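You operate a simulated robot arm through the tools that you are given. There is no shell and no other tool. Be economical: measure what you need, move in short steps, check, and stop when the job is done.

Carry out the task below with a simulated two-armed robot. There is one attempt and no reset: what you move stays moved.

TASK
Press the brown cake firm in the lever press, then take the piston out.
Fine: steel plate in under the ram; green band at the rim; lever up before the steel plate slides out; yellow piston on the slats. Set down upright: yellow piston. Where these are worked on the way, their far stop is far enough and under half their travel is too little: steel plate.

It is judged by the outcome, as a careful person would: the job done as asked, and still so three seconds after it is handed in. It fails if anything else is knocked over, pushed out of place, dropped, spilled or broken.

THE ROBOT
Two 7-joint arms with fingered hands on one trunk, on a base that drives. Base frame: it is fixed to the floor where the robot stands at the start and does not move with it; the origin is under the middle of the robot, x ahead of it, y to its left, z up. Readings come in cm, degrees, newtons and seconds.
The left shoulder is at the start at [2.2, 12.4, 142.8], the right one opposite. With the tool pointing down near the work surface each hand reaches from about 10 to 70 cm from the robot's upright axis, wherever it stands, measured 20 degrees to its own side. Places, roughly: cake press lever [80, -20, 130]; steel plate [60, -10, 80]; top of the drying slats [60, -30, 80]. Payload 4 kg a hand.
Tool frame (each hand has its own): the origin (TCP) lies between the finger pads and is the grasp point; the fingertips stand 2.9 cm ahead of it; z points along the fingers, y is the line along which they close. Largest opening 10 cm; the body of the gripper starts 3.4 cm behind the TCP. The gripper is a hand of 5 fingers: y runs from the thumb to the fingers, the wrist lies at [-1.5, -10.5, -17.7] in the tool frame.
Orientation is told as [roll, pitch, yaw] about the base's x, y, z axes, in that order, counted from this pose: with the fingers straight down and the wrist toward the robot, the tool's x, y and z point along [0, 1, 0], [1, 0, 0] and [0, 0, -1] of the base frame.

THE INTERFACE
- The arms move only by the tool send_rows. It takes "left_targets", "right_targets" or both (then of equal length, played together; a hand with none holds still); each is a list of rows, each an object of numbers (a shift or turn left out is 0): "x", "y", "z": the shift along the tool's x, y, z in cm; "rx", "ry", "rz": the turn, a rotation vector about the tool's x, y, z in degrees. In form: [{"x": .., "y": .., "z": .., "rx": .., "ry": .., "rz": ..}, ...]. A call has 1 to 10 rows; each row is the pose to reach, as a shift and turn from the pose commanded when the call began, along the tool's axes at that moment. Rows are played at 5 a second. More than 5 cm and 8.6 degrees between two rows, and nothing of the call is played. Where a pose cannot be reached the arm comes as near as it can. A force on the tool above 90 N (or 10 N above the force at the start of the call, whichever is more), or a blocked arm, ends the call early, and 0.2 s more pass. In this call time passes only in rows, and 0.2 s behind the last. It gives the time, the measured TCP pose, the force on the tool (base axes), the opening and the grip force at its end, in the units of the frame above (readings bear some noise), with the torque about the TCP (base axes, N m) and any sound that the robot's microphone picked up, and new pictures: "views" is both (left out), scene, wrist or none (wrist: the cameras of the hands that moved).
- Cameras (640 x 400 px; columns grow to the right, rows downward): "scene" is now at [11.66, -2.85, 157.25]; the picture's right is [-0.30, -0.95, 0.00], its down [-0.42, 0.13, -0.90] and it looks along [0.86, -0.27, -0.44] (base axes); focal length 214 px, centre (320, 200). "left" rides on the left gripper at [-6.6, -8.6, -12.1] in its tool frame; the picture's right is [-0.76, -0.31, 0.58], its down [0.59, -0.70, 0.40] and it looks along [0.28, 0.64, 0.71] (tool axes); focal length 247 px, centre (320, 200). "right" rides on the right gripper at [6.5, -8.6, -12.1] in its tool frame; the picture's right is [-0.76, 0.31, -0.58], its down [-0.59, -0.70, 0.40] and it looks along [-0.28, 0.64, 0.71] (tool axes); focal length 247 px, centre (320, 200). There is no depth. A picture from a camera that has moved, and an enlarged one, comes with that camera's place and axes in the base frame and with its lens.
- move_column(by): slides the trunk up (or, below 0, down) by that many cm; the arms and the scene camera ride with it, the base frame stays. It gives what a move gives, with no picture.
- base_move(legs): drives the robot by 1 to 6 legs, each [ahead, turn to the left] in cm and degrees, along the robot's own axes; the way and the turn of a leg run together, so that a leg with both is an arc; at most 150 cm and 180 degrees a leg. The arms and the cameras ride along, it lands a little off, and it stops where it bumps. It gives what a move gives, and a new picture of the scene camera.
- finger_targets(index, middle, ring, little, thumb_bend, thumb_turn, hand): sets how far each is bent, from 0 (flat) to 1 (curled in); at 0.3 the hand is open as for a grip, at 0.7 the pads meet at the TCP. One left out holds its place. A second passes; each finger stops where it meets its share of the squeeze, and holds until it gets a number again. It is the only way to open and close the hand. It gives what a move gives, with no picture; readings hold the bend of each and the force on index, middle, ring, little, thumb and palm. thumb_turn goes from beside the hand (0) to across from the fingers (1), as for a grip.
- head_to(pan, tilt): turns the head with the scene camera to pan (to the left, within 80 degrees either way) and tilt (down, from -29 to 69), counted from straight ahead of the robot. It gives what a move gives, and a new picture of the scene camera.
- close_up(camera, box): a new picture of the part [left, top, right, bottom] of that camera's present view, enlarged. The clock stands still meanwhile.
- job_done(): hands the job in; it is judged then, once.

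Work in short steps. Places have to be worked out from the pictures, the camera data and where the tool is seen: move nearer, look again, correct. Check each grasp and each placing, and mend what went wrong. You have 120 turns and 260 pictures in all, those below and enlarged ones among them. Open the grippers and draw the arms clear of the work before you hand the job in, unless the task says otherwise; then end with one line.

The tools are called by a JSON object that holds its "fn" and its "kwargs". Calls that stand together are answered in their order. send_rows: Moves the arms, as the interface text tells. Its arguments: {"type":"object","properties":{"left_targets":{"type":"array","items":{"type":"object","properties":{"x":{"type":"number"},"y":{"type":"number"},"z":{"type":"number"},"rx":{"type":"number"},"ry":{"type":"number"},"rz":{"type":"number"}}}},"right_targets":{"type":"array","items":{"type":"object","properties":{"x":{"type":"number"},"y":{"type":"number"},"z":{"type":"number"},"rx":{"type":"number"},"ry":{"type":"number"},"rz":{"type":"number"}}}},"views":{"type":"string","enum":["both","scene","wrist","none"]}},"required":[]} The other tools are called the same way: move_column (by) slides the trunk up or down; finger_targets (index, middle, ring, little, thumb_bend, thumb_turn, hand) moves the fingers one by one; base_move (legs) drives the base; head_to (pan, tilt) turns the head that bears the scene camera; close_up (camera, box) takes an enlarged picture of a part of a camera's view; job_done () hands the job in.

At the start:

```text
t: 0.0
left_tcp_pos: [49.17, 6.14, 155.81]
left_ee_rot: [0.0, 0.0, 0.3]
left_wrist_force: [0.6, 0.5, 0.5]
left_torque: [0.0, -0.01, 0.01]
left_width: 9.96
left_gripper_force: 0.0
left_shape: jaw
left_bend: [0.3, 0.3, 0.3, 0.3, 0.3, 0.98]
left_finger forces: [0.0, 0.1, 0.0, 0.0, 0.1, 0.0]
right_tcp_pos: [41.29, -29.72, 160.92]
right_ee_rot: [0.0, 0.1, 0.2]
right_wrist_force: [0.4, -0.6, -0.3]
right_torque: [0.01, 0.0, -0.01]
right_width: 9.99
right_gripper_force: 0.1
right_shape: jaw
right_bend: [0.3, 0.3, 0.3, 0.3, 0.3, 0.98]
right_finger forces: [0.1, 0.1, 0.0, 0.1, 0.0, 0.1]
trunk travel left (down, up): [-62.5, 12.2]
robot x, y, heading: [-0.38, -0.15, 0.0]
head pan, tilt: [-17.3, 26.2]
```

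scene: 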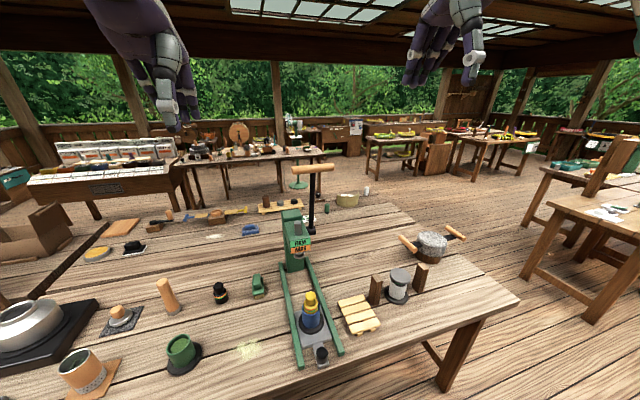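
right: 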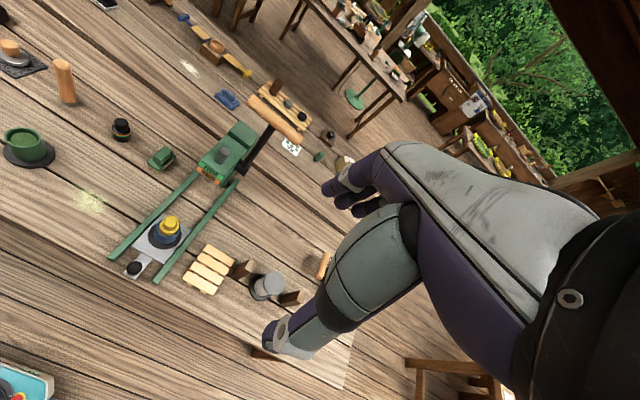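
left: 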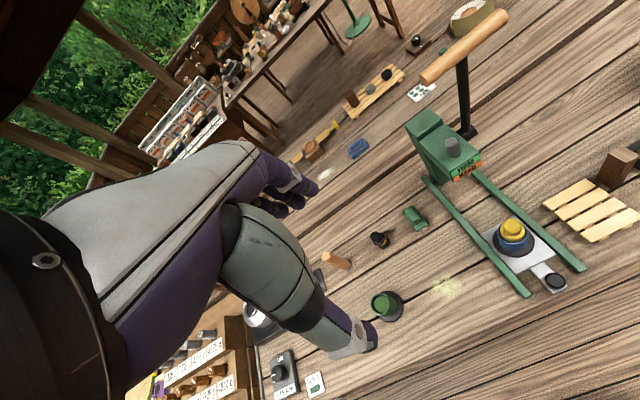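

I start by looking closely at the press, plate and slats in the scene view.

{"fn": "close_up", "kwargs": {"camera": "scene", "box": [260, 150, 460, 375]}}

{"fn": "close_up", "kwargs": {"camera": "left", "box": [380, 0, 640, 310]}}

```text
1.78 times, centred on (360, 262) of scene
camera zoom: at [11.66, -2.85, 157.25], right [-0.3, -0.95, 0.0], down [-0.42, 0.13, -0.9], along [0.86, -0.27, -0.44], focal length 381 px, centre (249, 89)
```

zoom: 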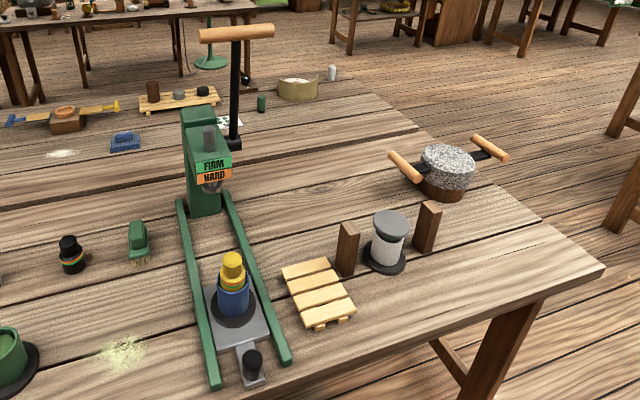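

```text
1.29 times, centred on (510, 155) of left
camera zoom: at [40.65, -0.42, 167.96], right [-0.3, -0.76, -0.58], down [-0.71, 0.58, -0.4], along [0.64, 0.29, -0.71], focal length 319 px, centre (75, 258)
```

zoom: 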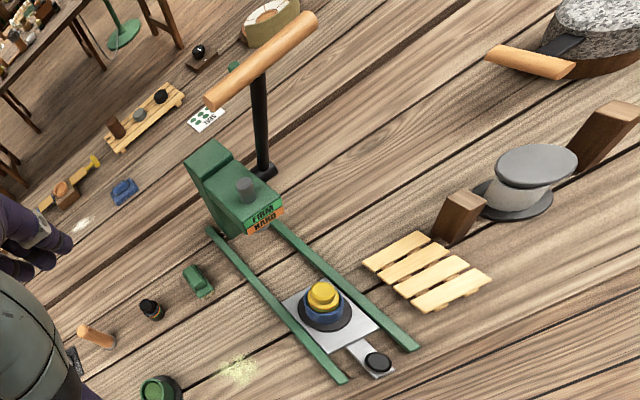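

Piston top looks near [60,-14.5,98], plate knob near [48,-14.7,86], lever handle near [80,-22.5,133]. I look down to see the table edge, and zoom on the piston bands and knob.

{"fn": "close_up", "kwargs": {"camera": "scene", "box": [280, 270, 360, 375]}}

{"fn": "head_to", "kwargs": {"pan": -17, "tilt": 50}}

```text
3.81 times, centred on (320, 322) of scene
camera zoom: at [11.66, -2.85, 157.25], right [-0.3, -0.95, 0.0], down [-0.42, 0.13, -0.9], along [0.86, -0.27, -0.44], focal length 817 px, centre (320, -267)
```

zoom: 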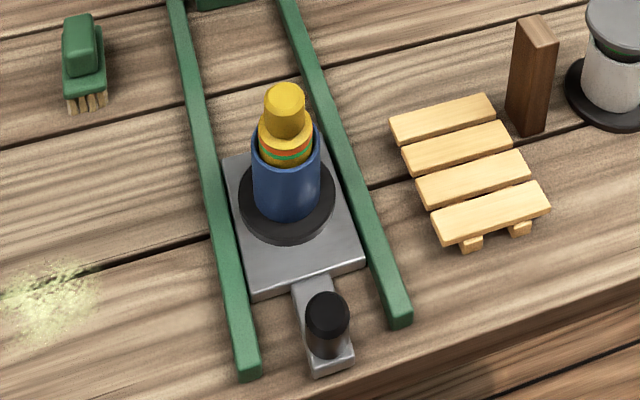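

```text
t: 0.9
left_tcp_pos: [49.06, 6.16, 155.76]
left_ee_rot: [-0.1, -0.1, 0.2]
left_wrist_force: [0.4, 0.2, 0.1]
left_torque: [0.01, -0.03, -0.01]
left_width: 9.96
left_gripper_force: 0.1
left_shape: jaw
left_bend: [0.3, 0.3, 0.3, 0.3, 0.3, 0.98]
left_finger forces: [0.0, 0.0, 0.0, 0.0, 0.1, 0.1]
right_tcp_pos: [41.21, -29.82, 160.87]
right_ee_rot: [0.1, 0.0, 0.3]
right_wrist_force: [-0.3, -0.2, -0.3]
right_torque: [0.01, -0.01, -0.02]
right_width: 9.96
right_gripper_force: 0.0
right_shape: jaw
right_bend: [0.3, 0.3, 0.3, 0.3, 0.3, 0.98]
right_finger forces: [0.1, 0.1, 0.1, 0.1, 0.0, 0.0]
trunk travel left (down, up): [-62.5, 12.2]
robot x, y, heading: [0.09, 0.07, -0.0]
head pan, tilt: [-17.0, 50.0]
camera scene: at [10.26, -2.39, 153.7], right [-0.29, -0.96, 0.0], down [-0.73, 0.22, -0.64], along [0.61, -0.19, -0.77], focal length 214 px, centre (320, 200)
```

scene: 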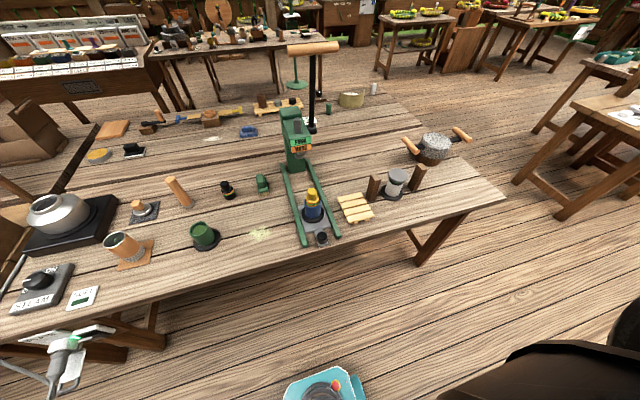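

The green band sits below the red, so green reaches the rim first as I press. I check the teal object near my base.

{"fn": "close_up", "kwargs": {"camera": "scene", "box": [240, 300, 640, 400]}}

{"fn": "head_to", "kwargs": {"pan": -5, "tilt": 69}}

```text
1.60 times, centred on (440, 350) of scene
camera zoom: at [10.26, -2.39, 153.7], right [-0.29, -0.96, 0.0], down [-0.73, 0.22, -0.64], along [0.61, -0.19, -0.77], focal length 343 px, centre (128, -40)
```

zoom: 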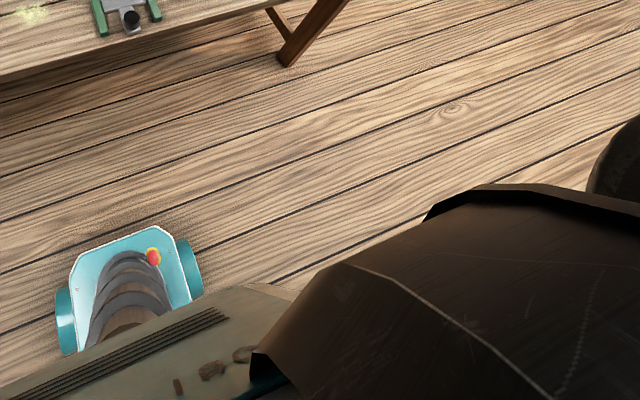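

```text
t: 1.7
left_tcp_pos: [49.19, 6.19, 155.65]
left_ee_rot: [0.0, 0.0, 0.4]
left_wrist_force: [-0.4, -1.2, 0.0]
left_torque: [0.0, -0.01, -0.01]
left_width: 9.98
left_gripper_force: 0.1
left_shape: jaw
left_bend: [0.3, 0.3, 0.3, 0.3, 0.3, 0.98]
left_finger forces: [0.0, 0.0, 0.0, 0.1, 0.0, 0.1]
right_tcp_pos: [41.26, -29.88, 160.92]
right_ee_rot: [0.0, 0.0, 0.1]
right_wrist_force: [-0.6, 0.4, 0.4]
right_torque: [0.01, 0.01, 0.0]
right_width: 10.0
right_gripper_force: 0.0
right_shape: jaw
right_bend: [0.3, 0.3, 0.3, 0.3, 0.3, 0.98]
right_finger forces: [0.0, 0.1, 0.1, 0.1, 0.0, 0.0]
trunk travel left (down, up): [-62.5, 12.2]
robot x, y, heading: [0.18, -0.31, -0.1]
head pan, tilt: [-5.0, 68.8]
camera scene: at [8.47, -0.62, 151.5], right [-0.09, -1.0, 0.0], down [-0.93, 0.08, -0.36], along [0.36, -0.03, -0.93], focal length 214 px, centre (320, 200)
```

scene: 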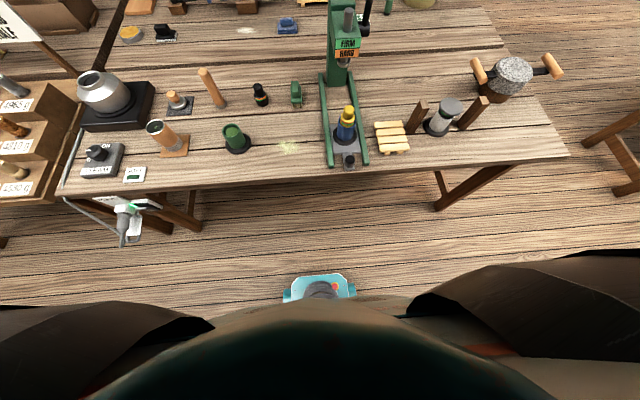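

The teal thing is my own base, and there is about 30 cm of free floor before the table. I drive ahead 15 cm so that the lever comes into easy reach.

{"fn": "base_move", "kwargs": {"legs": [[15, 0]]}}

{"fn": "head_to", "kwargs": {"pan": -18, "tilt": 45}}

```text
t: 3.1
left_tcp_pos: [64.16, 6.48, 155.78]
left_ee_rot: [0.0, -0.1, 0.7]
left_wrist_force: [0.0, 0.2, -0.6]
left_torque: [0.01, 0.01, 0.0]
left_width: 9.97
left_gripper_force: 0.0
left_shape: jaw
left_bend: [0.3, 0.3, 0.3, 0.3, 0.3, 0.98]
left_finger forces: [0.0, 0.0, 0.0, 0.0, 0.0, 0.0]
right_tcp_pos: [56.46, -29.51, 160.9]
right_ee_rot: [0.0, 0.0, 0.6]
right_wrist_force: [0.5, 0.8, 0.4]
right_torque: [-0.02, -0.01, 0.01]
right_width: 9.97
right_gripper_force: 0.1
right_shape: jaw
right_bend: [0.3, 0.3, 0.3, 0.3, 0.3, 0.98]
right_finger forces: [0.0, 0.1, 0.1, 0.0, 0.0, 0.0]
trunk travel left (down, up): [-62.5, 12.2]
robot x, y, heading: [15.26, -0.1, 0.6]
head pan, tilt: [-5.0, 68.8]
camera scene: at [23.56, -0.52, 151.51], right [-0.08, -1.0, 0.0], down [-0.93, 0.08, -0.36], along [0.36, -0.03, -0.93], focal length 214 px, centre (320, 200)
```

scene: 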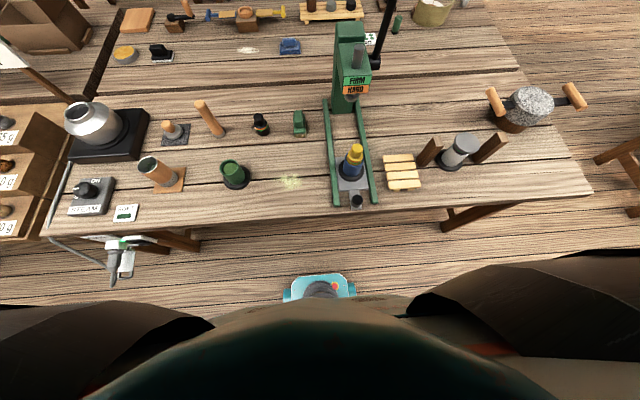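

```text
t: 4.0
left_tcp_pos: [64.18, 6.45, 155.84]
left_ee_rot: [0.0, 0.0, 0.7]
left_wrist_force: [-0.4, -0.4, -0.4]
left_torque: [-0.02, -0.01, 0.04]
left_width: 10.01
left_gripper_force: 0.1
left_shape: jaw
left_bend: [0.3, 0.3, 0.3, 0.3, 0.3, 0.98]
left_finger forces: [0.1, 0.0, 0.0, 0.0, 0.0, 0.0]
right_tcp_pos: [56.51, -29.41, 160.9]
right_ee_rot: [-0.1, -0.1, 0.5]
right_wrist_force: [0.4, 0.4, 0.7]
right_torque: [0.04, 0.0, -0.02]
right_width: 9.98
right_gripper_force: 0.1
right_shape: jaw
right_bend: [0.3, 0.3, 0.3, 0.3, 0.3, 0.98]
right_finger forces: [0.1, 0.0, 0.0, 0.1, 0.0, 0.1]
trunk travel left (down, up): [-62.5, 12.2]
robot x, y, heading: [14.99, -0.44, 0.5]
head pan, tilt: [-18.0, 45.0]
camera scene: at [25.71, -2.52, 154.38], right [-0.3, -0.95, 0.0], down [-0.67, 0.21, -0.71], along [0.67, -0.21, -0.71], focal length 214 px, centre (320, 200)
```

scene: 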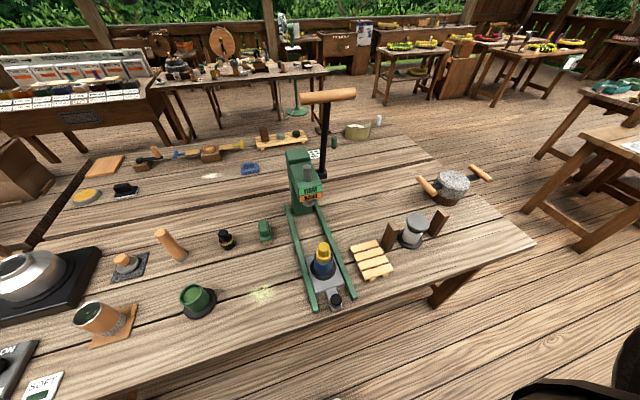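

Knob top re-triangulates to about [47.8,-14.7,86.6]. I take a zoom from here for the slats, ram and mould.

{"fn": "close_up", "kwargs": {"camera": "scene", "box": [270, 180, 430, 320]}}

{"fn": "close_up", "kwargs": {"camera": "right", "box": [0, 0, 640, 400]}}

{"fn": "close_up", "kwargs": {"camera": "left", "box": [320, 0, 640, 400]}}

```text
2.86 times, centred on (350, 250) of scene
camera zoom: at [25.71, -2.52, 154.38], right [-0.3, -0.95, 0.0], down [-0.67, 0.21, -0.71], along [0.67, -0.21, -0.71], focal length 613 px, centre (234, 57)
```

zoom: 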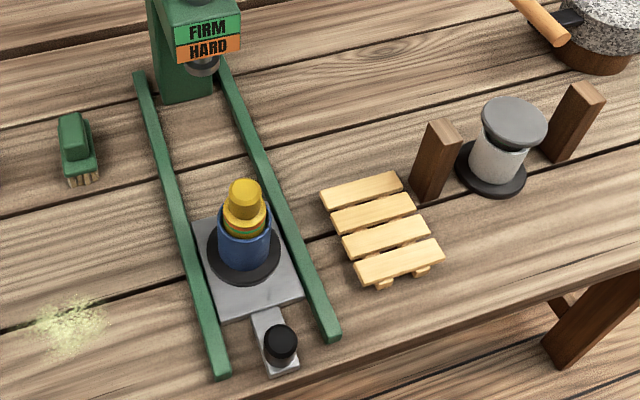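

```text
1.00 times, centred on (320, 200) of right (not enlarged: the box is as wide or as high as the picture)
camera zoom: at [47.8, -23.02, 173.01], right [0.31, -0.75, 0.58], down [-0.7, -0.6, -0.4], along [0.65, -0.28, -0.71], focal length 247 px, centre (320, 200)
```

zoom: 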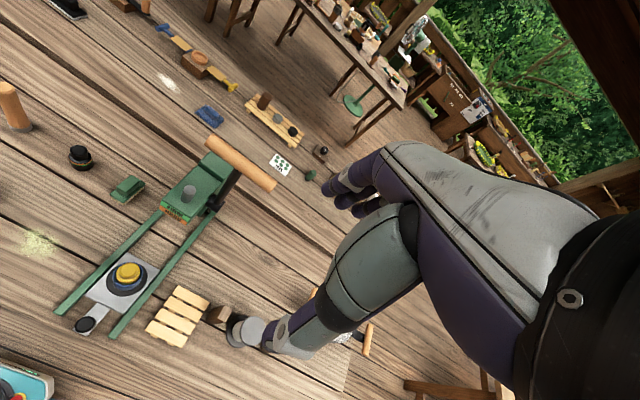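

```text
1.00 times, centred on (480, 200) of left (not enlarged: the box is as wide or as high as the picture)
camera zoom: at [55.69, -0.12, 168.0], right [-0.3, -0.76, -0.58], down [-0.71, 0.58, -0.4], along [0.64, 0.29, -0.71], focal length 247 px, centre (160, 200)
```

zoom: 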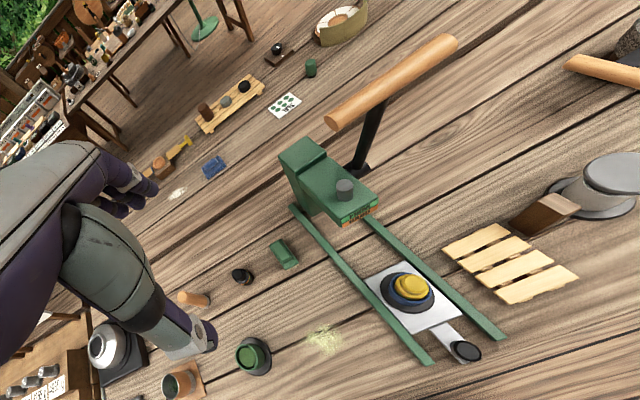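

Slats top is near [58.3,-33,82.4] and the piston top near [60,-14.8,98]. I bring the right hand toward a point above the knob.

{"fn": "send_rows", "kwargs": {"right_targets": [{"x": 1.47, "y": -0.87, "z": 4.5}, {"x": 2.94, "y": -1.74, "z": 9}, {"x": 4.41, "y": -2.61, "z": 13.5}, {"x": 5.88, "y": -3.48, "z": 18}, {"x": 7.35, "y": -4.35, "z": 22.5}, {"x": 8.82, "y": -5.22, "z": 27}, {"x": 10.29, "y": -6.09, "z": 31.5}, {"x": 11.76, "y": -6.96, "z": 36}, {"x": 13.23, "y": -7.83, "z": 40.5}, {"x": 14.7, "y": -8.7, "z": 45}], "views": "both"}}

```text
t: 6.2
left_tcp_pos: [64.16, 6.53, 155.82]
left_ee_rot: [-0.1, 0.0, 0.7]
left_wrist_force: [-0.1, 0.3, -0.1]
left_torque: [-0.05, 0.01, 0.02]
left_width: 9.97
left_gripper_force: 0.1
left_shape: jaw
left_bend: [0.3, 0.3, 0.3, 0.3, 0.3, 0.98]
left_finger forces: [0.1, 0.1, 0.0, 0.0, 0.0, 0.1]
right_tcp_pos: [51.5, -14.12, 114.11]
right_ee_rot: [0.0, 0.0, 0.7]
right_wrist_force: [-0.1, 0.5, -0.5]
right_torque: [0.02, 0.02, -0.02]
right_width: 9.99
right_gripper_force: 0.1
right_shape: jaw
right_bend: [0.3, 0.3, 0.3, 0.3, 0.3, 0.98]
right_finger forces: [0.0, 0.0, 0.1, 0.0, 0.0, 0.0]
right hand out of reach, approached as far as the arm can: row 6, 7, 8, 9, 10
trunk travel left (down, up): [-62.5, 12.2]
robot x, y, heading: [15.28, -0.28, 0.4]
head pan, tilt: [-18.0, 45.0]
camera scene: at [25.73, -2.48, 154.39], right [-0.3, -0.95, 0.0], down [-0.67, 0.21, -0.71], along [0.67, -0.21, -0.71], focal length 214 px, centre (320, 200)
camera right: at [42.88, -7.59, 126.28], right [0.32, -0.75, 0.58], down [-0.7, -0.6, -0.4], along [0.64, -0.28, -0.71], focal length 247 px, centre (320, 200)
```

scene: 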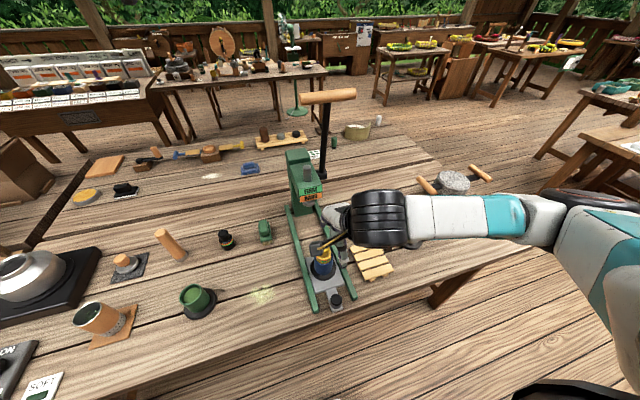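
right: 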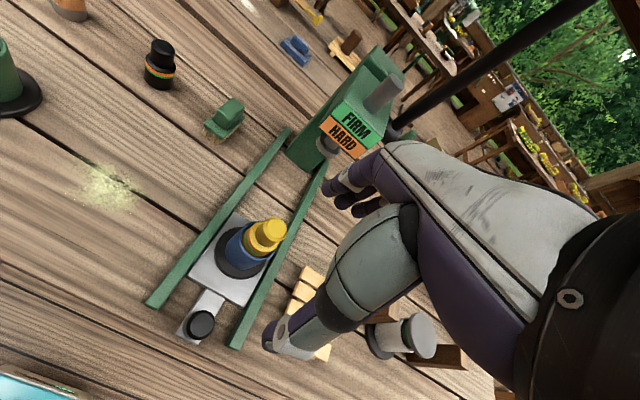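

The arm ran short at [51.5,-14.1,114]; the trunk is too high for this. I lower the trunk 12 cm (fingertips stay above the piston) and then retreat toward the robot.

{"fn": "move_column", "kwargs": {"by": -12}}

{"fn": "send_rows", "kwargs": {"right_targets": [{"y": -2}, {"y": -4}, {"y": -6}], "views": "none"}}

```text
t: 7.7
left_tcp_pos: [64.16, 6.47, 143.77]
left_ee_rot: [0.1, 0.0, 0.7]
left_wrist_force: [0.8, 0.1, 0.1]
left_torque: [-0.02, 0.02, 0.0]
left_width: 9.95
left_gripper_force: 0.2
left_shape: jaw
left_bend: [0.3, 0.3, 0.3, 0.3, 0.3, 0.98]
left_finger forces: [0.0, 0.1, 0.1, 0.1, 0.0, 0.0]
right_tcp_pos: [52.11, -14.08, 102.02]
right_ee_rot: [-0.1, -0.1, 0.6]
right_wrist_force: [-0.5, -0.4, 0.4]
right_torque: [0.0, 0.0, 0.01]
right_width: 9.99
right_gripper_force: 0.1
right_shape: jaw
right_bend: [0.3, 0.3, 0.3, 0.3, 0.3, 0.98]
right_finger forces: [0.0, 0.0, 0.0, 0.0, 0.0, 0.1]
trunk travel left (down, up): [-50.5, 24.2]
robot x, y, heading: [15.21, -0.17, 0.3]
head pan, tilt: [-18.0, 45.0]
```

```text
t: 8.5
left_tcp_pos: [64.07, 6.55, 143.73]
left_ee_rot: [0.0, 0.1, 0.7]
left_wrist_force: [-0.3, -0.1, -0.3]
left_torque: [0.02, 0.02, 0.01]
left_width: 9.99
left_gripper_force: 0.0
left_shape: jaw
left_bend: [0.3, 0.3, 0.3, 0.3, 0.3, 0.98]
left_finger forces: [0.1, 0.0, 0.1, 0.0, 0.0, 0.0]
right_tcp_pos: [50.3, -13.21, 99.18]
right_ee_rot: [0.1, -0.1, 0.7]
right_wrist_force: [0.0, 0.2, -1.0]
right_torque: [0.04, -0.01, 0.01]
right_width: 9.98
right_gripper_force: 0.0
right_shape: jaw
right_bend: [0.3, 0.3, 0.3, 0.3, 0.3, 0.98]
right_finger forces: [0.0, 0.1, 0.0, 0.0, 0.0, 0.1]
right hand out of reach, approached as far as the arm can: row 1, 2, 3
trunk travel left (down, up): [-50.5, 24.2]
robot x, y, heading: [15.2, 0.18, 0.5]
head pan, tilt: [-18.0, 45.0]
```

The limit is the wrist too close to the shoulder, so higher trunk is better. I raise it 22 cm.

{"fn": "move_column", "kwargs": {"by": 22}}

{"fn": "send_rows", "kwargs": {"right_targets": [{"y": -1, "x": -0.5, "z": 4}, {"y": -2, "x": -1, "z": 8}, {"y": -2.5, "x": -1.4, "z": 12}, {"y": -2.5, "x": -1.5, "z": 16}, {"y": -2.5, "x": -1.5, "z": 20}], "views": "both"}}

```text
t: 10.8
left_tcp_pos: [64.1, 6.54, 165.8]
left_ee_rot: [0.0, 0.0, 0.7]
left_wrist_force: [0.1, -0.8, 0.4]
left_torque: [0.03, 0.0, 0.0]
left_width: 9.99
left_gripper_force: 0.0
left_shape: jaw
left_bend: [0.3, 0.3, 0.3, 0.3, 0.3, 0.98]
left_finger forces: [0.1, 0.1, 0.1, 0.0, 0.1, 0.0]
right_tcp_pos: [50.2, -13.26, 121.53]
right_ee_rot: [0.0, 0.0, 0.5]
right_wrist_force: [0.7, -1.1, 0.5]
right_torque: [0.0, -0.02, 0.01]
right_width: 10.02
right_gripper_force: 0.0
right_shape: jaw
right_bend: [0.3, 0.3, 0.3, 0.3, 0.3, 0.98]
right_finger forces: [0.0, 0.0, 0.0, 0.0, 0.0, 0.0]
trunk travel left (down, up): [-72.5, 2.2]
robot x, y, heading: [14.81, -0.02, 0.3]
head pan, tilt: [-18.0, 45.0]
```

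```text
t: 12.0
left_tcp_pos: [64.77, 7.18, 165.47]
left_ee_rot: [-0.2, 0.4, 0.7]
left_wrist_force: [-0.1, 0.6, -0.3]
left_torque: [-0.07, 0.06, -0.02]
left_width: 10.0
left_gripper_force: 0.1
left_shape: jaw
left_bend: [0.3, 0.3, 0.3, 0.3, 0.3, 0.98]
left_finger forces: [0.0, 0.1, 0.0, 0.0, 0.0, 0.0]
right_tcp_pos: [52.78, -9.44, 104.74]
right_ee_rot: [-1.9, 2.0, -0.8]
right_wrist_force: [2.3, 0.1, 0.4]
right_torque: [0.01, 0.13, 0.01]
right_width: 9.98
right_gripper_force: 0.0
right_shape: jaw
right_bend: [0.3, 0.3, 0.3, 0.3, 0.3, 0.98]
right_finger forces: [0.1, 0.0, 0.0, 0.0, 0.0, 0.0]
right hand out of reach, approached as far as the arm can: row 1, 2, 3, 4, 5
trunk travel left (down, up): [-72.5, 2.2]
robot x, y, heading: [15.11, 0.12, 0.1]
head pan, tilt: [-18.0, 45.0]
camera scene: at [26.33, -1.95, 164.32], right [-0.3, -0.95, 0.0], down [-0.68, 0.21, -0.7], along [0.67, -0.22, -0.71], focal length 214 px, centre (320, 200)
camera right: at [44.71, -2.33, 116.88], right [0.32, -0.74, 0.59], down [-0.72, -0.59, -0.36], along [0.61, -0.31, -0.73], focal length 247 px, centre (320, 200)
```

scene: 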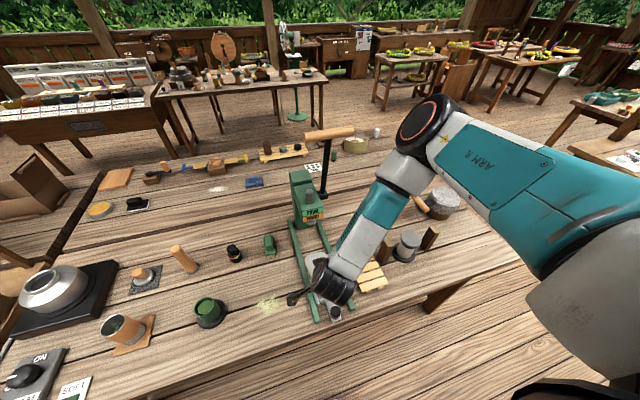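
right: 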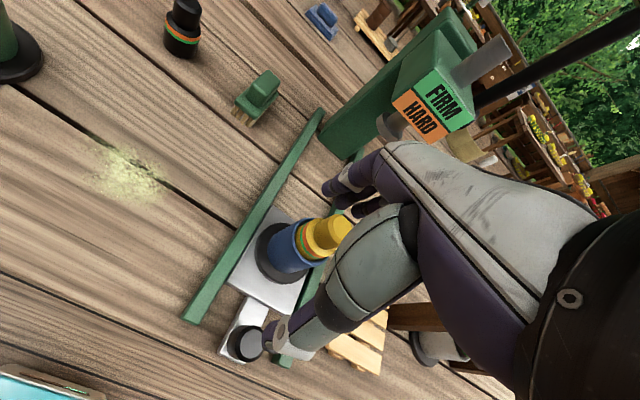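

The elbow reconfigured and the arm seems still moving; I hold for a moment to see where it settles.

{"fn": "send_rows", "kwargs": {"right_targets": [{"z": -2}], "views": "none"}}

```text
t: 12.4
left_tcp_pos: [64.34, 6.54, 165.7]
left_ee_rot: [0.1, 0.1, 0.8]
left_wrist_force: [-0.5, -0.1, -1.0]
left_torque: [-0.02, 0.01, -0.01]
left_width: 10.0
left_gripper_force: 0.0
left_shape: jaw
left_bend: [0.3, 0.3, 0.3, 0.3, 0.3, 0.98]
left_finger forces: [0.0, 0.0, 0.0, 0.1, 0.0, 0.0]
right_tcp_pos: [52.24, -9.5, 106.66]
right_ee_rot: [-1.9, 2.0, -0.6]
right_wrist_force: [1.0, 0.5, -0.2]
right_torque: [-0.01, 0.04, 0.0]
right_width: 9.98
right_gripper_force: 0.0
right_shape: jaw
right_bend: [0.3, 0.3, 0.3, 0.3, 0.3, 0.98]
right_finger forces: [0.1, 0.0, 0.0, 0.1, 0.0, 0.1]
trunk travel left (down, up): [-72.5, 2.2]
robot x, y, heading: [15.04, 0.04, 0.2]
head pan, tilt: [-18.0, 45.0]
```

It settled. I step to above the knob at height ~100.

{"fn": "send_rows", "kwargs": {"right_targets": [{"x": -1, "y": -1.3, "z": 0}, {"x": -2.2, "y": -2.6}, {"x": -3.5, "y": -4}, {"x": -5, "y": -4.3}, {"x": -5.2, "y": -4.4, "z": 3}, {"x": -5.2, "y": -4.4, "z": 6}], "views": "both"}}

```text
t: 13.8
left_tcp_pos: [64.04, 6.36, 165.81]
left_ee_rot: [0.0, 0.0, 0.7]
left_wrist_force: [0.3, 0.5, 0.0]
left_torque: [0.0, -0.05, -0.02]
left_width: 9.98
left_gripper_force: 0.0
left_shape: jaw
left_bend: [0.3, 0.3, 0.3, 0.3, 0.3, 0.98]
left_finger forces: [0.0, 0.1, 0.0, 0.1, 0.0, 0.0]
right_tcp_pos: [49.5, -10.25, 103.31]
right_ee_rot: [-3.3, 3.3, -1.7]
right_wrist_force: [0.0, -0.5, -0.2]
right_torque: [-0.02, 0.03, -0.04]
right_width: 9.98
right_gripper_force: 0.0
right_shape: jaw
right_bend: [0.3, 0.3, 0.3, 0.3, 0.3, 0.98]
right_finger forces: [0.1, 0.1, 0.1, 0.0, 0.0, 0.0]
right hand out of reach, approached as far as the arm can: row 2, 3, 4, 5, 6
trunk travel left (down, up): [-72.5, 2.2]
robot x, y, heading: [15.38, -0.27, 0.6]
head pan, tilt: [-18.0, 45.0]
camera scene: at [25.58, -2.54, 164.39], right [-0.3, -0.95, 0.0], down [-0.67, 0.21, -0.71], along [0.67, -0.21, -0.71], focal length 214 px, centre (320, 200)
camera right: at [41.71, -2.74, 115.42], right [0.32, -0.73, 0.6], down [-0.74, -0.59, -0.32], along [0.59, -0.34, -0.73], focal length 247 px, centre (320, 200)
```

scene: 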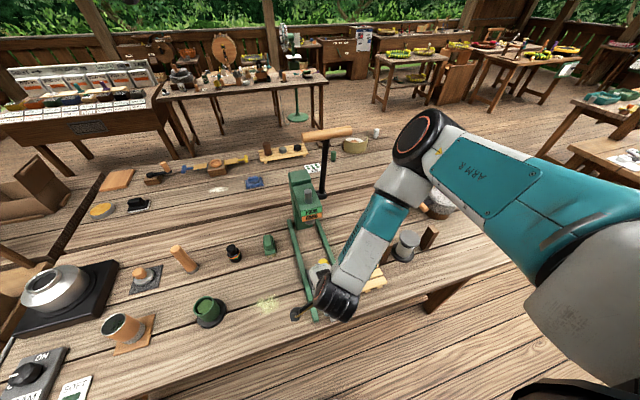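
right: 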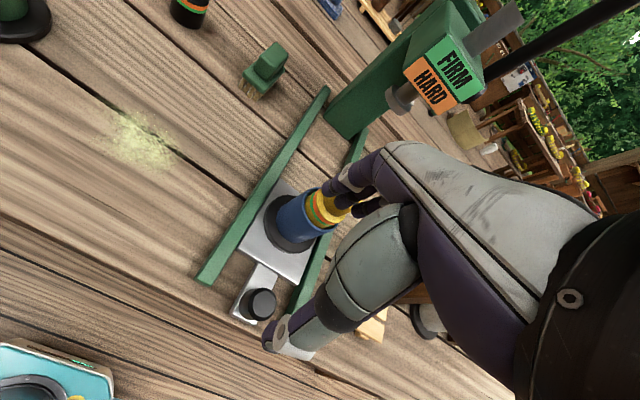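

The hand's yaw is cramping the wrist; the arm comes from the right. I raise slightly and yaw the hand +40° (wrist toward back-right) while moving toward the knob.

{"fn": "send_rows", "kwargs": {"right_targets": [{"z": -3, "y": -0.5, "rz": -8}, {"z": -4, "y": -1, "x": -1, "rz": -16}, {"z": -4, "y": -1, "x": -2.5, "rz": -24}, {"z": -4, "y": -1.5, "x": -3.5, "rz": -32}, {"z": -4, "y": -1.5, "x": -4.4, "rz": -40}], "views": "both"}}

```text
t: 15.0
left_tcp_pos: [63.73, 5.13, 165.88]
left_ee_rot: [0.6, -0.2, 0.6]
left_wrist_force: [-0.5, -1.8, -0.9]
left_torque: [0.11, -0.03, 0.06]
left_width: 9.98
left_gripper_force: 0.1
left_shape: jaw
left_bend: [0.3, 0.3, 0.3, 0.3, 0.3, 0.98]
left_finger forces: [0.0, 0.0, 0.1, 0.0, 0.1, 0.0]
right_tcp_pos: [47.57, -15.55, 107.2]
right_ee_rot: [0.4, 2.7, 39.1]
right_wrist_force: [-6.3, -0.6, -5.2]
right_torque: [0.16, -0.43, -0.08]
right_width: 10.0
right_gripper_force: 0.1
right_shape: jaw
right_bend: [0.3, 0.3, 0.3, 0.3, 0.3, 0.98]
right_finger forces: [0.0, 0.0, 0.0, 0.1, 0.1, 0.0]
right hand out of reach, approached as far as the arm can: row 1, 2, 3, 4
trunk travel left (down, up): [-72.5, 2.2]
robot x, y, heading: [15.1, -0.42, 0.6]
head pan, tilt: [-18.0, 45.0]
camera scene: at [25.23, -3.71, 164.38], right [-0.3, -0.95, -0.01], down [-0.67, 0.22, -0.71], along [0.68, -0.21, -0.71], focal length 214 px, centre (320, 200)
camera right: at [37.1, -15.57, 119.76], right [0.74, -0.38, 0.56], down [-0.19, -0.91, -0.37], along [0.65, 0.17, -0.74], focal length 247 px, centre (320, 200)
```

scene: 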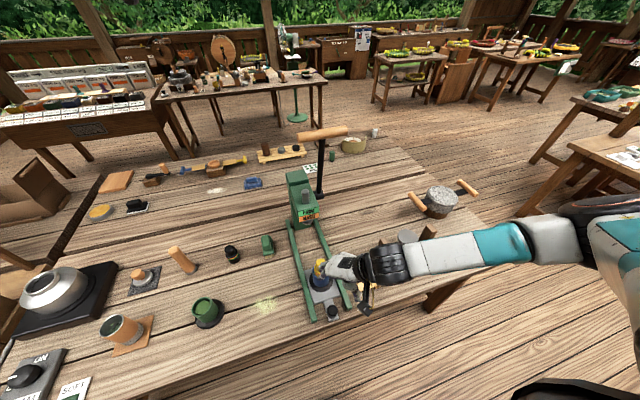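
right: 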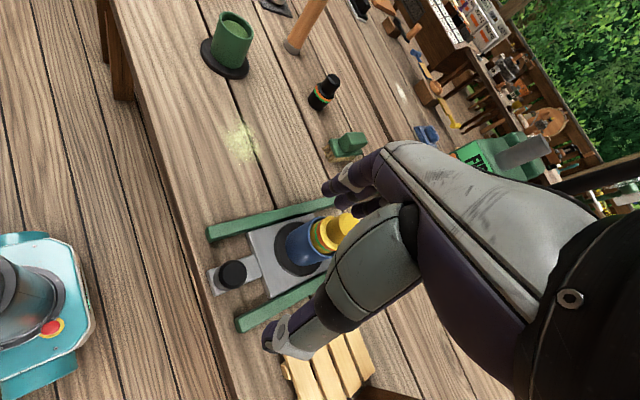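

Now it reaches, at [47.6,-15.6,107] with the wrist back-right. I descend to about z 91 over the knob.

{"fn": "send_rows", "kwargs": {"right_targets": [{"z": 4}, {"z": 8}, {"z": 12}, {"z": 16}], "views": "both"}}

```text
t: 16.0
left_tcp_pos: [64.09, 6.26, 165.85]
left_ee_rot: [0.1, 0.0, 0.6]
left_wrist_force: [-0.1, -0.1, -0.6]
left_torque: [0.04, 0.02, -0.01]
left_width: 9.98
left_gripper_force: 0.2
left_shape: jaw
left_bend: [0.3, 0.3, 0.3, 0.3, 0.3, 0.98]
left_finger forces: [0.1, 0.0, 0.0, 0.1, 0.0, 0.1]
right_tcp_pos: [47.54, -15.28, 91.49]
right_ee_rot: [-0.1, 2.7, 39.3]
right_wrist_force: [1.2, 0.0, -0.4]
right_torque: [0.0, 0.01, 0.02]
right_width: 10.0
right_gripper_force: 0.1
right_shape: jaw
right_bend: [0.3, 0.3, 0.3, 0.3, 0.3, 0.98]
right_finger forces: [0.0, 0.1, 0.0, 0.1, 0.0, 0.0]
trunk travel left (down, up): [-72.5, 2.2]
robot x, y, heading: [15.26, -0.03, 0.4]
head pan, tilt: [-18.0, 45.0]
camera scene: at [25.62, -2.74, 164.39], right [-0.3, -0.95, 0.0], down [-0.67, 0.22, -0.71], along [0.67, -0.21, -0.71], focal length 214 px, centre (320, 200)
camera right: at [37.07, -15.14, 103.85], right [0.74, -0.37, 0.56], down [-0.18, -0.91, -0.36], along [0.65, 0.16, -0.74], focal length 247 px, centre (320, 200)
```

scene: 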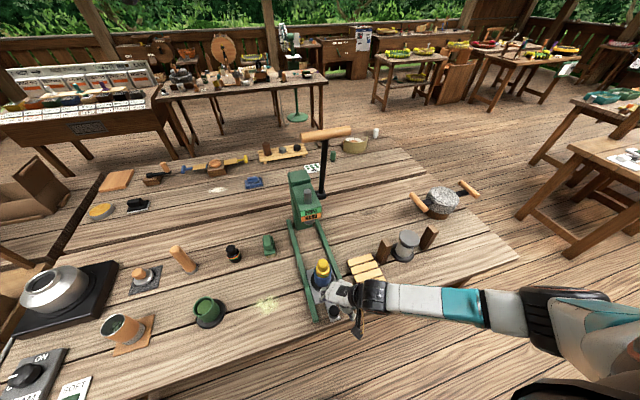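
right: 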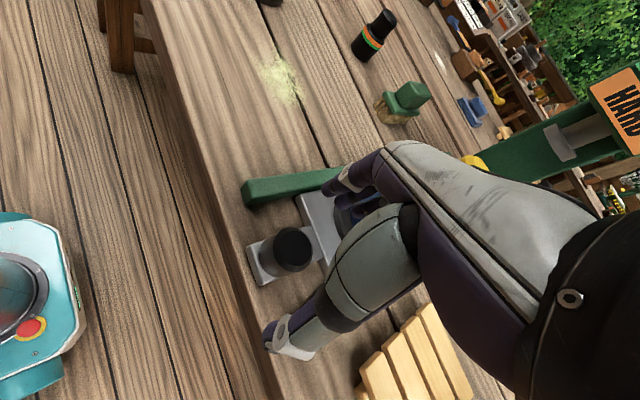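

The knob back-projects to about [47.5,-14.4]; I correct 0.9 cm in y and lower to grip height z≈86.

{"fn": "send_rows", "kwargs": {"right_targets": [{"x": 0.7, "y": 0.6, "z": 2}, {"x": 0.7, "y": 0.6, "z": 4}, {"x": 0.7, "y": 0.7, "z": 5.3}], "views": "both"}}

{"fn": "close_up", "kwargs": {"camera": "scene", "box": [270, 230, 410, 340]}}

```text
t: 16.8
left_tcp_pos: [63.88, 6.68, 165.84]
left_ee_rot: [0.0, -0.2, 0.6]
left_wrist_force: [0.3, 0.1, -0.9]
left_torque: [-0.05, 0.02, 0.0]
left_width: 9.95
left_gripper_force: 0.1
left_shape: jaw
left_bend: [0.3, 0.3, 0.3, 0.3, 0.3, 0.98]
left_finger forces: [0.0, 0.0, 0.0, 0.0, 0.0, 0.1]
right_tcp_pos: [47.95, -14.11, 86.45]
right_ee_rot: [-0.4, 2.1, 39.4]
right_wrist_force: [-3.3, -7.4, 32.5]
right_torque: [0.86, -1.74, -0.29]
right_width: 9.82
right_gripper_force: 0.0
right_shape: jaw
right_bend: [0.3, 0.3, 0.3, 0.3, 0.3, 0.98]
right_finger forces: [0.0, 32.5, 0.1, 0.0, 0.0, 0.0]
trunk travel left (down, up): [-72.5, 2.2]
robot x, y, heading: [15.1, 0.17, 0.5]
head pan, tilt: [-18.0, 45.0]
camera scene: at [25.34, -2.44, 164.47], right [-0.3, -0.95, 0.0], down [-0.67, 0.21, -0.71], along [0.68, -0.21, -0.71], focal length 214 px, centre (320, 200)
camera right: at [37.34, -14.0, 98.78], right [0.73, -0.38, 0.57], down [-0.18, -0.91, -0.37], along [0.66, 0.17, -0.73], focal length 247 px, centre (320, 200)
```

scene: 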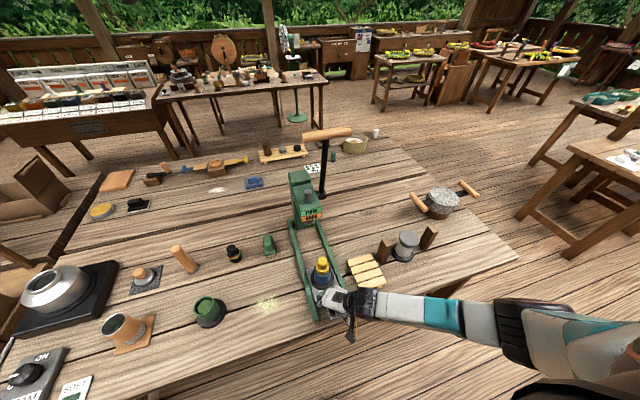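
right: 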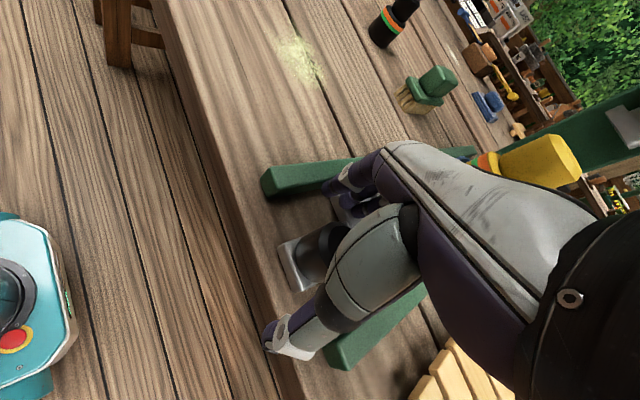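

```text
3.64 times, centred on (340, 285) of scene
camera zoom: at [25.34, -2.44, 164.47], right [-0.3, -0.95, 0.0], down [-0.67, 0.21, -0.71], along [0.68, -0.21, -0.71], focal length 780 px, centre (247, -109)
```

zoom: 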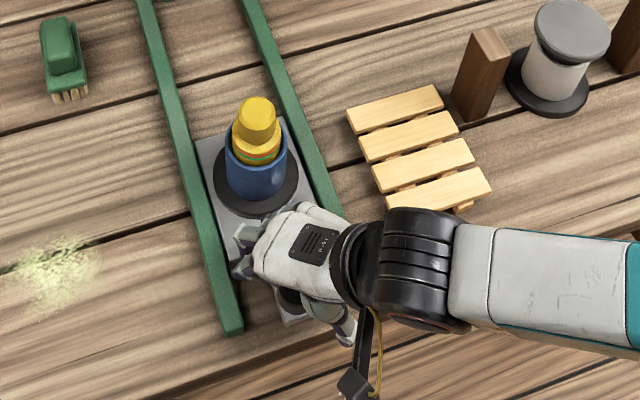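

The middle finger rests on the plate (32 N down). I lift 0.7 cm, then close the hand on the knob.

{"fn": "send_rows", "kwargs": {"right_targets": [{"z": -0.8}], "views": "none"}}

{"fn": "finger_targets", "kwargs": {"hand": "right", "index": 0.7, "middle": 0.7, "ring": 0.7, "little": 0.7, "thumb_bend": 0.7}}

{"fn": "close_up", "kwargs": {"camera": "right", "box": [160, 100, 480, 380]}}

```text
t: 17.2
left_tcp_pos: [64.15, 6.57, 165.6]
left_ee_rot: [0.0, 0.0, 0.8]
left_wrist_force: [0.4, 0.0, -0.7]
left_torque: [-0.02, -0.05, -0.01]
left_width: 9.97
left_gripper_force: 0.1
left_shape: jaw
left_bend: [0.3, 0.3, 0.3, 0.3, 0.3, 0.98]
left_finger forces: [0.1, 0.1, 0.0, 0.0, 0.0, 0.0]
right_tcp_pos: [47.34, -14.09, 86.69]
right_ee_rot: [-0.1, 3.2, 39.6]
right_wrist_force: [0.3, 0.4, 0.1]
right_torque: [0.01, -0.01, -0.02]
right_width: 9.99
right_gripper_force: 0.0
right_shape: jaw
right_bend: [0.3, 0.3, 0.3, 0.3, 0.3, 0.98]
right_finger forces: [0.0, 0.0, 0.0, 0.0, 0.0, 0.0]
trunk travel left (down, up): [-72.5, 2.2]
robot x, y, heading: [15.15, 0.17, 0.6]
head pan, tilt: [-18.0, 45.0]
```

```text
t: 18.2
left_tcp_pos: [64.28, 6.73, 165.7]
left_ee_rot: [-0.2, 0.0, 0.7]
left_wrist_force: [-0.3, 0.5, 0.4]
left_torque: [0.0, -0.02, -0.01]
left_width: 9.97
left_gripper_force: 0.0
left_shape: jaw
left_bend: [0.3, 0.3, 0.3, 0.3, 0.3, 0.98]
left_finger forces: [0.0, 0.0, 0.0, 0.0, 0.0, 0.0]
right_tcp_pos: [47.48, -13.7, 86.98]
right_ee_rot: [-0.2, 2.7, 39.4]
right_wrist_force: [1.0, 15.8, 1.2]
right_torque: [0.5, -0.09, 0.33]
right_width: 1.58
right_gripper_force: 11.4
right_shape: fingers
right_bend: [0.65, 0.55, 0.67, 0.7, 0.66, 0.96]
right_finger forces: [5.5, 11.6, 1.6, 0.1, 4.7, 0.0]
trunk travel left (down, up): [-72.5, 2.2]
robot x, y, heading: [15.19, 0.14, 0.3]
head pan, tilt: [-18.0, 45.0]
```

```text
1.43 times, centred on (320, 240) of right
camera zoom: at [37.18, -13.73, 99.39], right [0.74, -0.37, 0.56], down [-0.18, -0.91, -0.36], along [0.65, 0.17, -0.74], focal length 353 px, centre (320, 143)
```

zoom: 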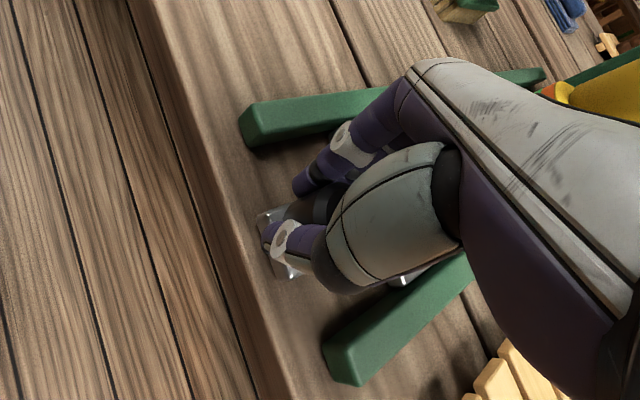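

The knob is held (index, middle, thumb loaded). I push the plate straight in along +x, 8 cm first.

{"fn": "send_rows", "kwargs": {"right_targets": [{"x": -1.27, "y": 1.55, "z": -0.1}, {"x": -2.54, "y": 3.1, "z": -0.2}, {"x": -3.81, "y": 4.65, "z": -0.3}, {"x": -5.08, "y": 6.2, "z": -0.4}], "views": "both"}}

```text
t: 19.2
left_tcp_pos: [64.4, 6.77, 165.72]
left_ee_rot: [-0.1, 0.1, 0.7]
left_wrist_force: [0.0, -0.2, 0.0]
left_torque: [0.0, 0.01, 0.01]
left_width: 9.96
left_gripper_force: 0.1
left_shape: jaw
left_bend: [0.3, 0.3, 0.3, 0.3, 0.3, 0.98]
left_finger forces: [0.0, 0.0, 0.0, 0.0, 0.0, 0.0]
right_tcp_pos: [55.77, -13.83, 87.12]
right_ee_rot: [-0.2, 2.8, 39.3]
right_wrist_force: [-0.1, 16.0, -9.8]
right_torque: [0.51, 0.04, 0.35]
right_width: 1.58
right_gripper_force: 10.9
right_shape: fingers
right_bend: [0.65, 0.55, 0.67, 0.7, 0.66, 0.96]
right_finger forces: [5.8, 10.7, 2.1, 0.0, 4.6, 0.0]
trunk travel left (down, up): [-72.5, 2.2]
robot x, y, heading: [14.98, 0.2, 0.4]
head pan, tilt: [-18.0, 45.0]
camera scene: at [25.87, -2.27, 164.37], right [-0.3, -0.95, 0.0], down [-0.68, 0.21, -0.71], along [0.67, -0.22, -0.71], focal length 214 px, centre (320, 200)
camera right: at [45.44, -13.79, 99.64], right [0.74, -0.37, 0.56], down [-0.18, -0.91, -0.36], along [0.65, 0.16, -0.74], focal length 247 px, centre (320, 200)
```

scene: 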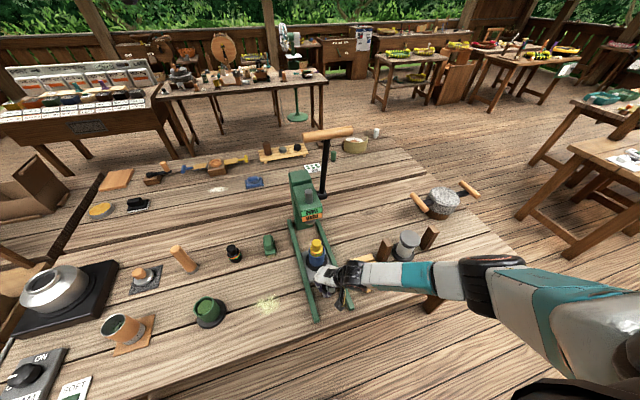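
right: 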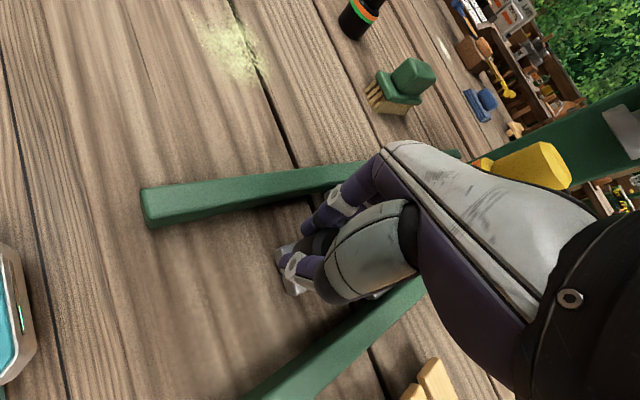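

The plate moved 8 cm with the knob. Before continuing I check the forearm's clearance over the posts beside the slats, and the ram clearance.

{"fn": "close_up", "kwargs": {"camera": "scene", "box": [270, 160, 510, 330]}}

{"fn": "close_up", "kwargs": {"camera": "left", "box": [320, 0, 640, 400]}}

```text
2.35 times, centred on (390, 245) of scene
camera zoom: at [25.87, -2.27, 164.37], right [-0.3, -0.95, 0.0], down [-0.68, 0.21, -0.71], along [0.67, -0.22, -0.71], focal length 505 px, centre (155, 94)
```

zoom: 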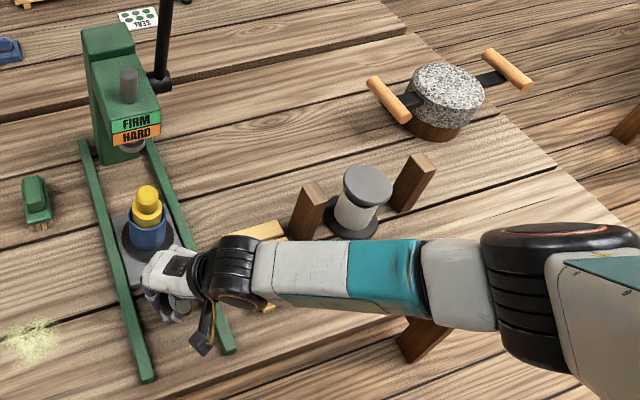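

```text
1.00 times, centred on (480, 200) of left (not enlarged: the box is as wide or as high as the picture)
camera zoom: at [56.0, 0.15, 177.91], right [-0.3, -0.76, -0.57], down [-0.71, 0.58, -0.4], along [0.64, 0.29, -0.71], focal length 247 px, centre (160, 200)
```

zoom: 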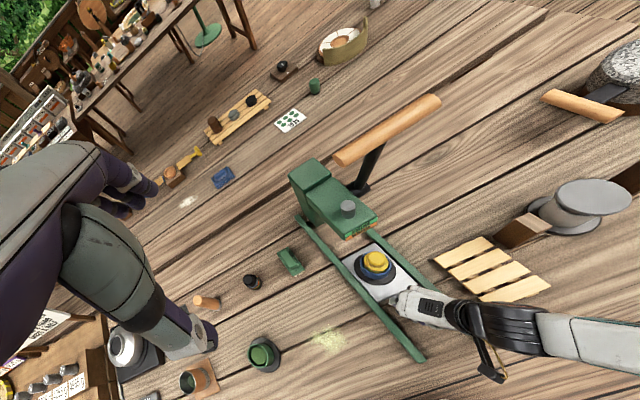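

The forearm lies well short of and above the posts. I keep pushing in, watching for the far stop.

{"fn": "send_rows", "kwargs": {"right_targets": [{"x": -1.27, "y": 1.55, "z": -0.1}, {"x": -2.54, "y": 3.1, "z": -0.2}, {"x": -3.5, "y": 4.25, "z": -0.25}], "views": "none"}}

{"fn": "close_up", "kwargs": {"camera": "scene", "box": [270, 160, 420, 310]}}

```text
t: 20.0
left_tcp_pos: [64.33, 6.68, 165.74]
left_ee_rot: [0.0, 0.1, 0.7]
left_wrist_force: [0.5, 0.1, -0.3]
left_torque: [-0.01, 0.03, -0.01]
left_width: 9.97
left_gripper_force: 0.1
left_shape: jaw
left_bend: [0.3, 0.3, 0.3, 0.3, 0.3, 0.98]
left_finger forces: [0.0, 0.1, 0.1, 0.0, 0.0, 0.0]
right_tcp_pos: [61.23, -13.86, 87.22]
right_ee_rot: [-0.3, 3.0, 39.3]
right_wrist_force: [-2.0, 8.6, -6.5]
right_torque: [0.15, 0.06, 0.03]
right_width: 1.61
right_gripper_force: 8.2
right_shape: fingers
right_bend: [0.64, 0.6, 0.69, 0.7, 0.66, 0.95]
right_finger forces: [6.2, 3.7, 1.4, 0.1, 5.5, 0.0]
trunk travel left (down, up): [-72.5, 2.2]
robot x, y, heading: [14.95, -0.2, 0.7]
head pan, tilt: [-18.0, 45.0]
```

```text
2.67 times, centred on (345, 235) of scene
camera zoom: at [25.77, -2.35, 164.38], right [-0.3, -0.95, 0.0], down [-0.67, 0.21, -0.71], along [0.67, -0.21, -0.71], focal length 572 px, centre (253, 107)
```

zoom: 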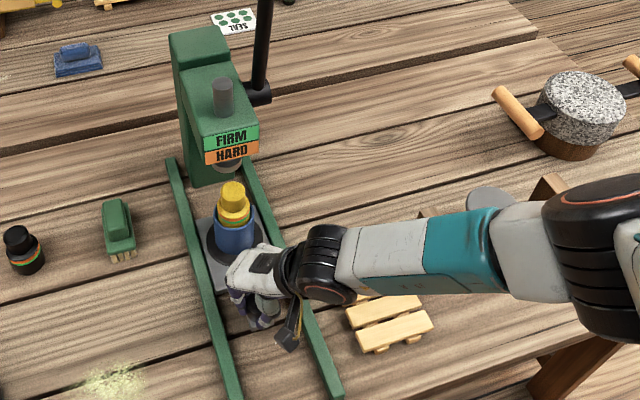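

Still travelling freely (13.5 cm so far). The ram is just ahead; I continue in 1.5 cm steps to the stop.

{"fn": "send_rows", "kwargs": {"right_targets": [{"x": -0.95, "y": 1.16, "z": -0.1}, {"x": -1.9, "y": 2.32, "z": -0.15}, {"x": -2.85, "y": 3.48, "z": -0.2}], "views": "none"}}

{"fn": "close_up", "kwargs": {"camera": "scene", "box": [270, 160, 420, 310]}}

{"fn": "close_up", "kwargs": {"camera": "left", "box": [440, 130, 640, 330]}}

```text
t: 20.8
left_tcp_pos: [63.91, 6.66, 165.84]
left_ee_rot: [-0.1, -0.1, 0.8]
left_wrist_force: [-0.8, -0.4, -0.4]
left_torque: [-0.06, 0.01, -0.02]
left_width: 9.97
left_gripper_force: 0.0
left_shape: jaw
left_bend: [0.3, 0.3, 0.3, 0.3, 0.3, 0.98]
left_finger forces: [0.0, 0.0, 0.0, 0.0, 0.0, 0.0]
right_tcp_pos: [65.26, -13.84, 87.19]
right_ee_rot: [-0.3, 2.8, 39.3]
right_wrist_force: [-16.8, 5.6, 2.5]
right_torque: [0.09, 0.38, -0.12]
right_width: 2.09
right_gripper_force: 9.7
right_shape: fingers
right_bend: [0.67, 0.65, 0.7, 0.7, 0.63, 0.92]
right_finger forces: [4.4, 0.0, 0.1, 0.0, 14.5, 0.0]
trunk travel left (down, up): [-72.5, 2.2]
robot x, y, heading: [15.08, 0.12, 0.7]
head pan, tilt: [-18.0, 45.0]
```

```text
2.67 times, centred on (345, 235) of scene
camera zoom: at [25.36, -2.3, 164.42], right [-0.3, -0.95, 0.0], down [-0.67, 0.21, -0.71], along [0.68, -0.21, -0.71], focal length 572 px, centre (253, 107)
```

zoom: 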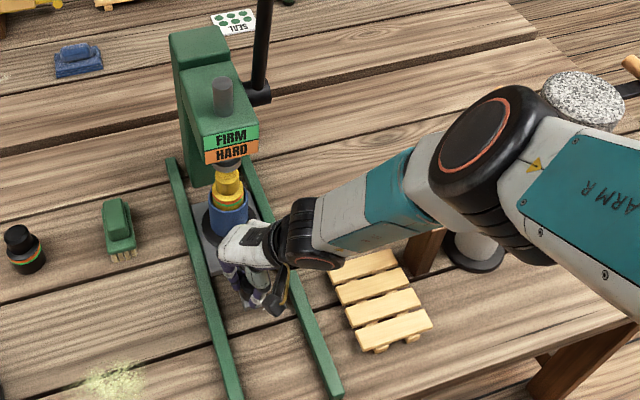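

```text
2.00 times, centred on (540, 230) of left
camera zoom: at [55.44, 0.14, 178.07], right [-0.3, -0.76, -0.58], down [-0.71, 0.58, -0.4], along [0.64, 0.29, -0.71], focal length 494 px, centre (-120, 140)
```

zoom: 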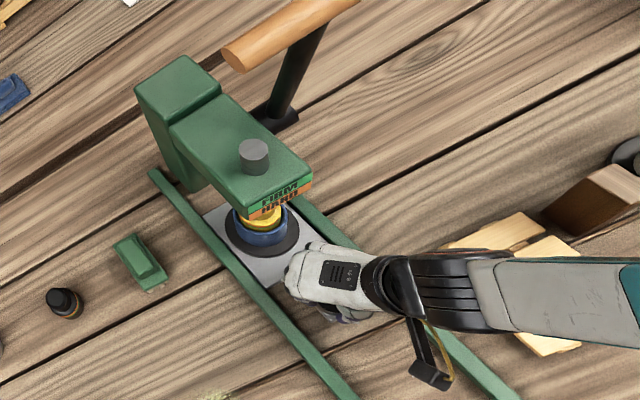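

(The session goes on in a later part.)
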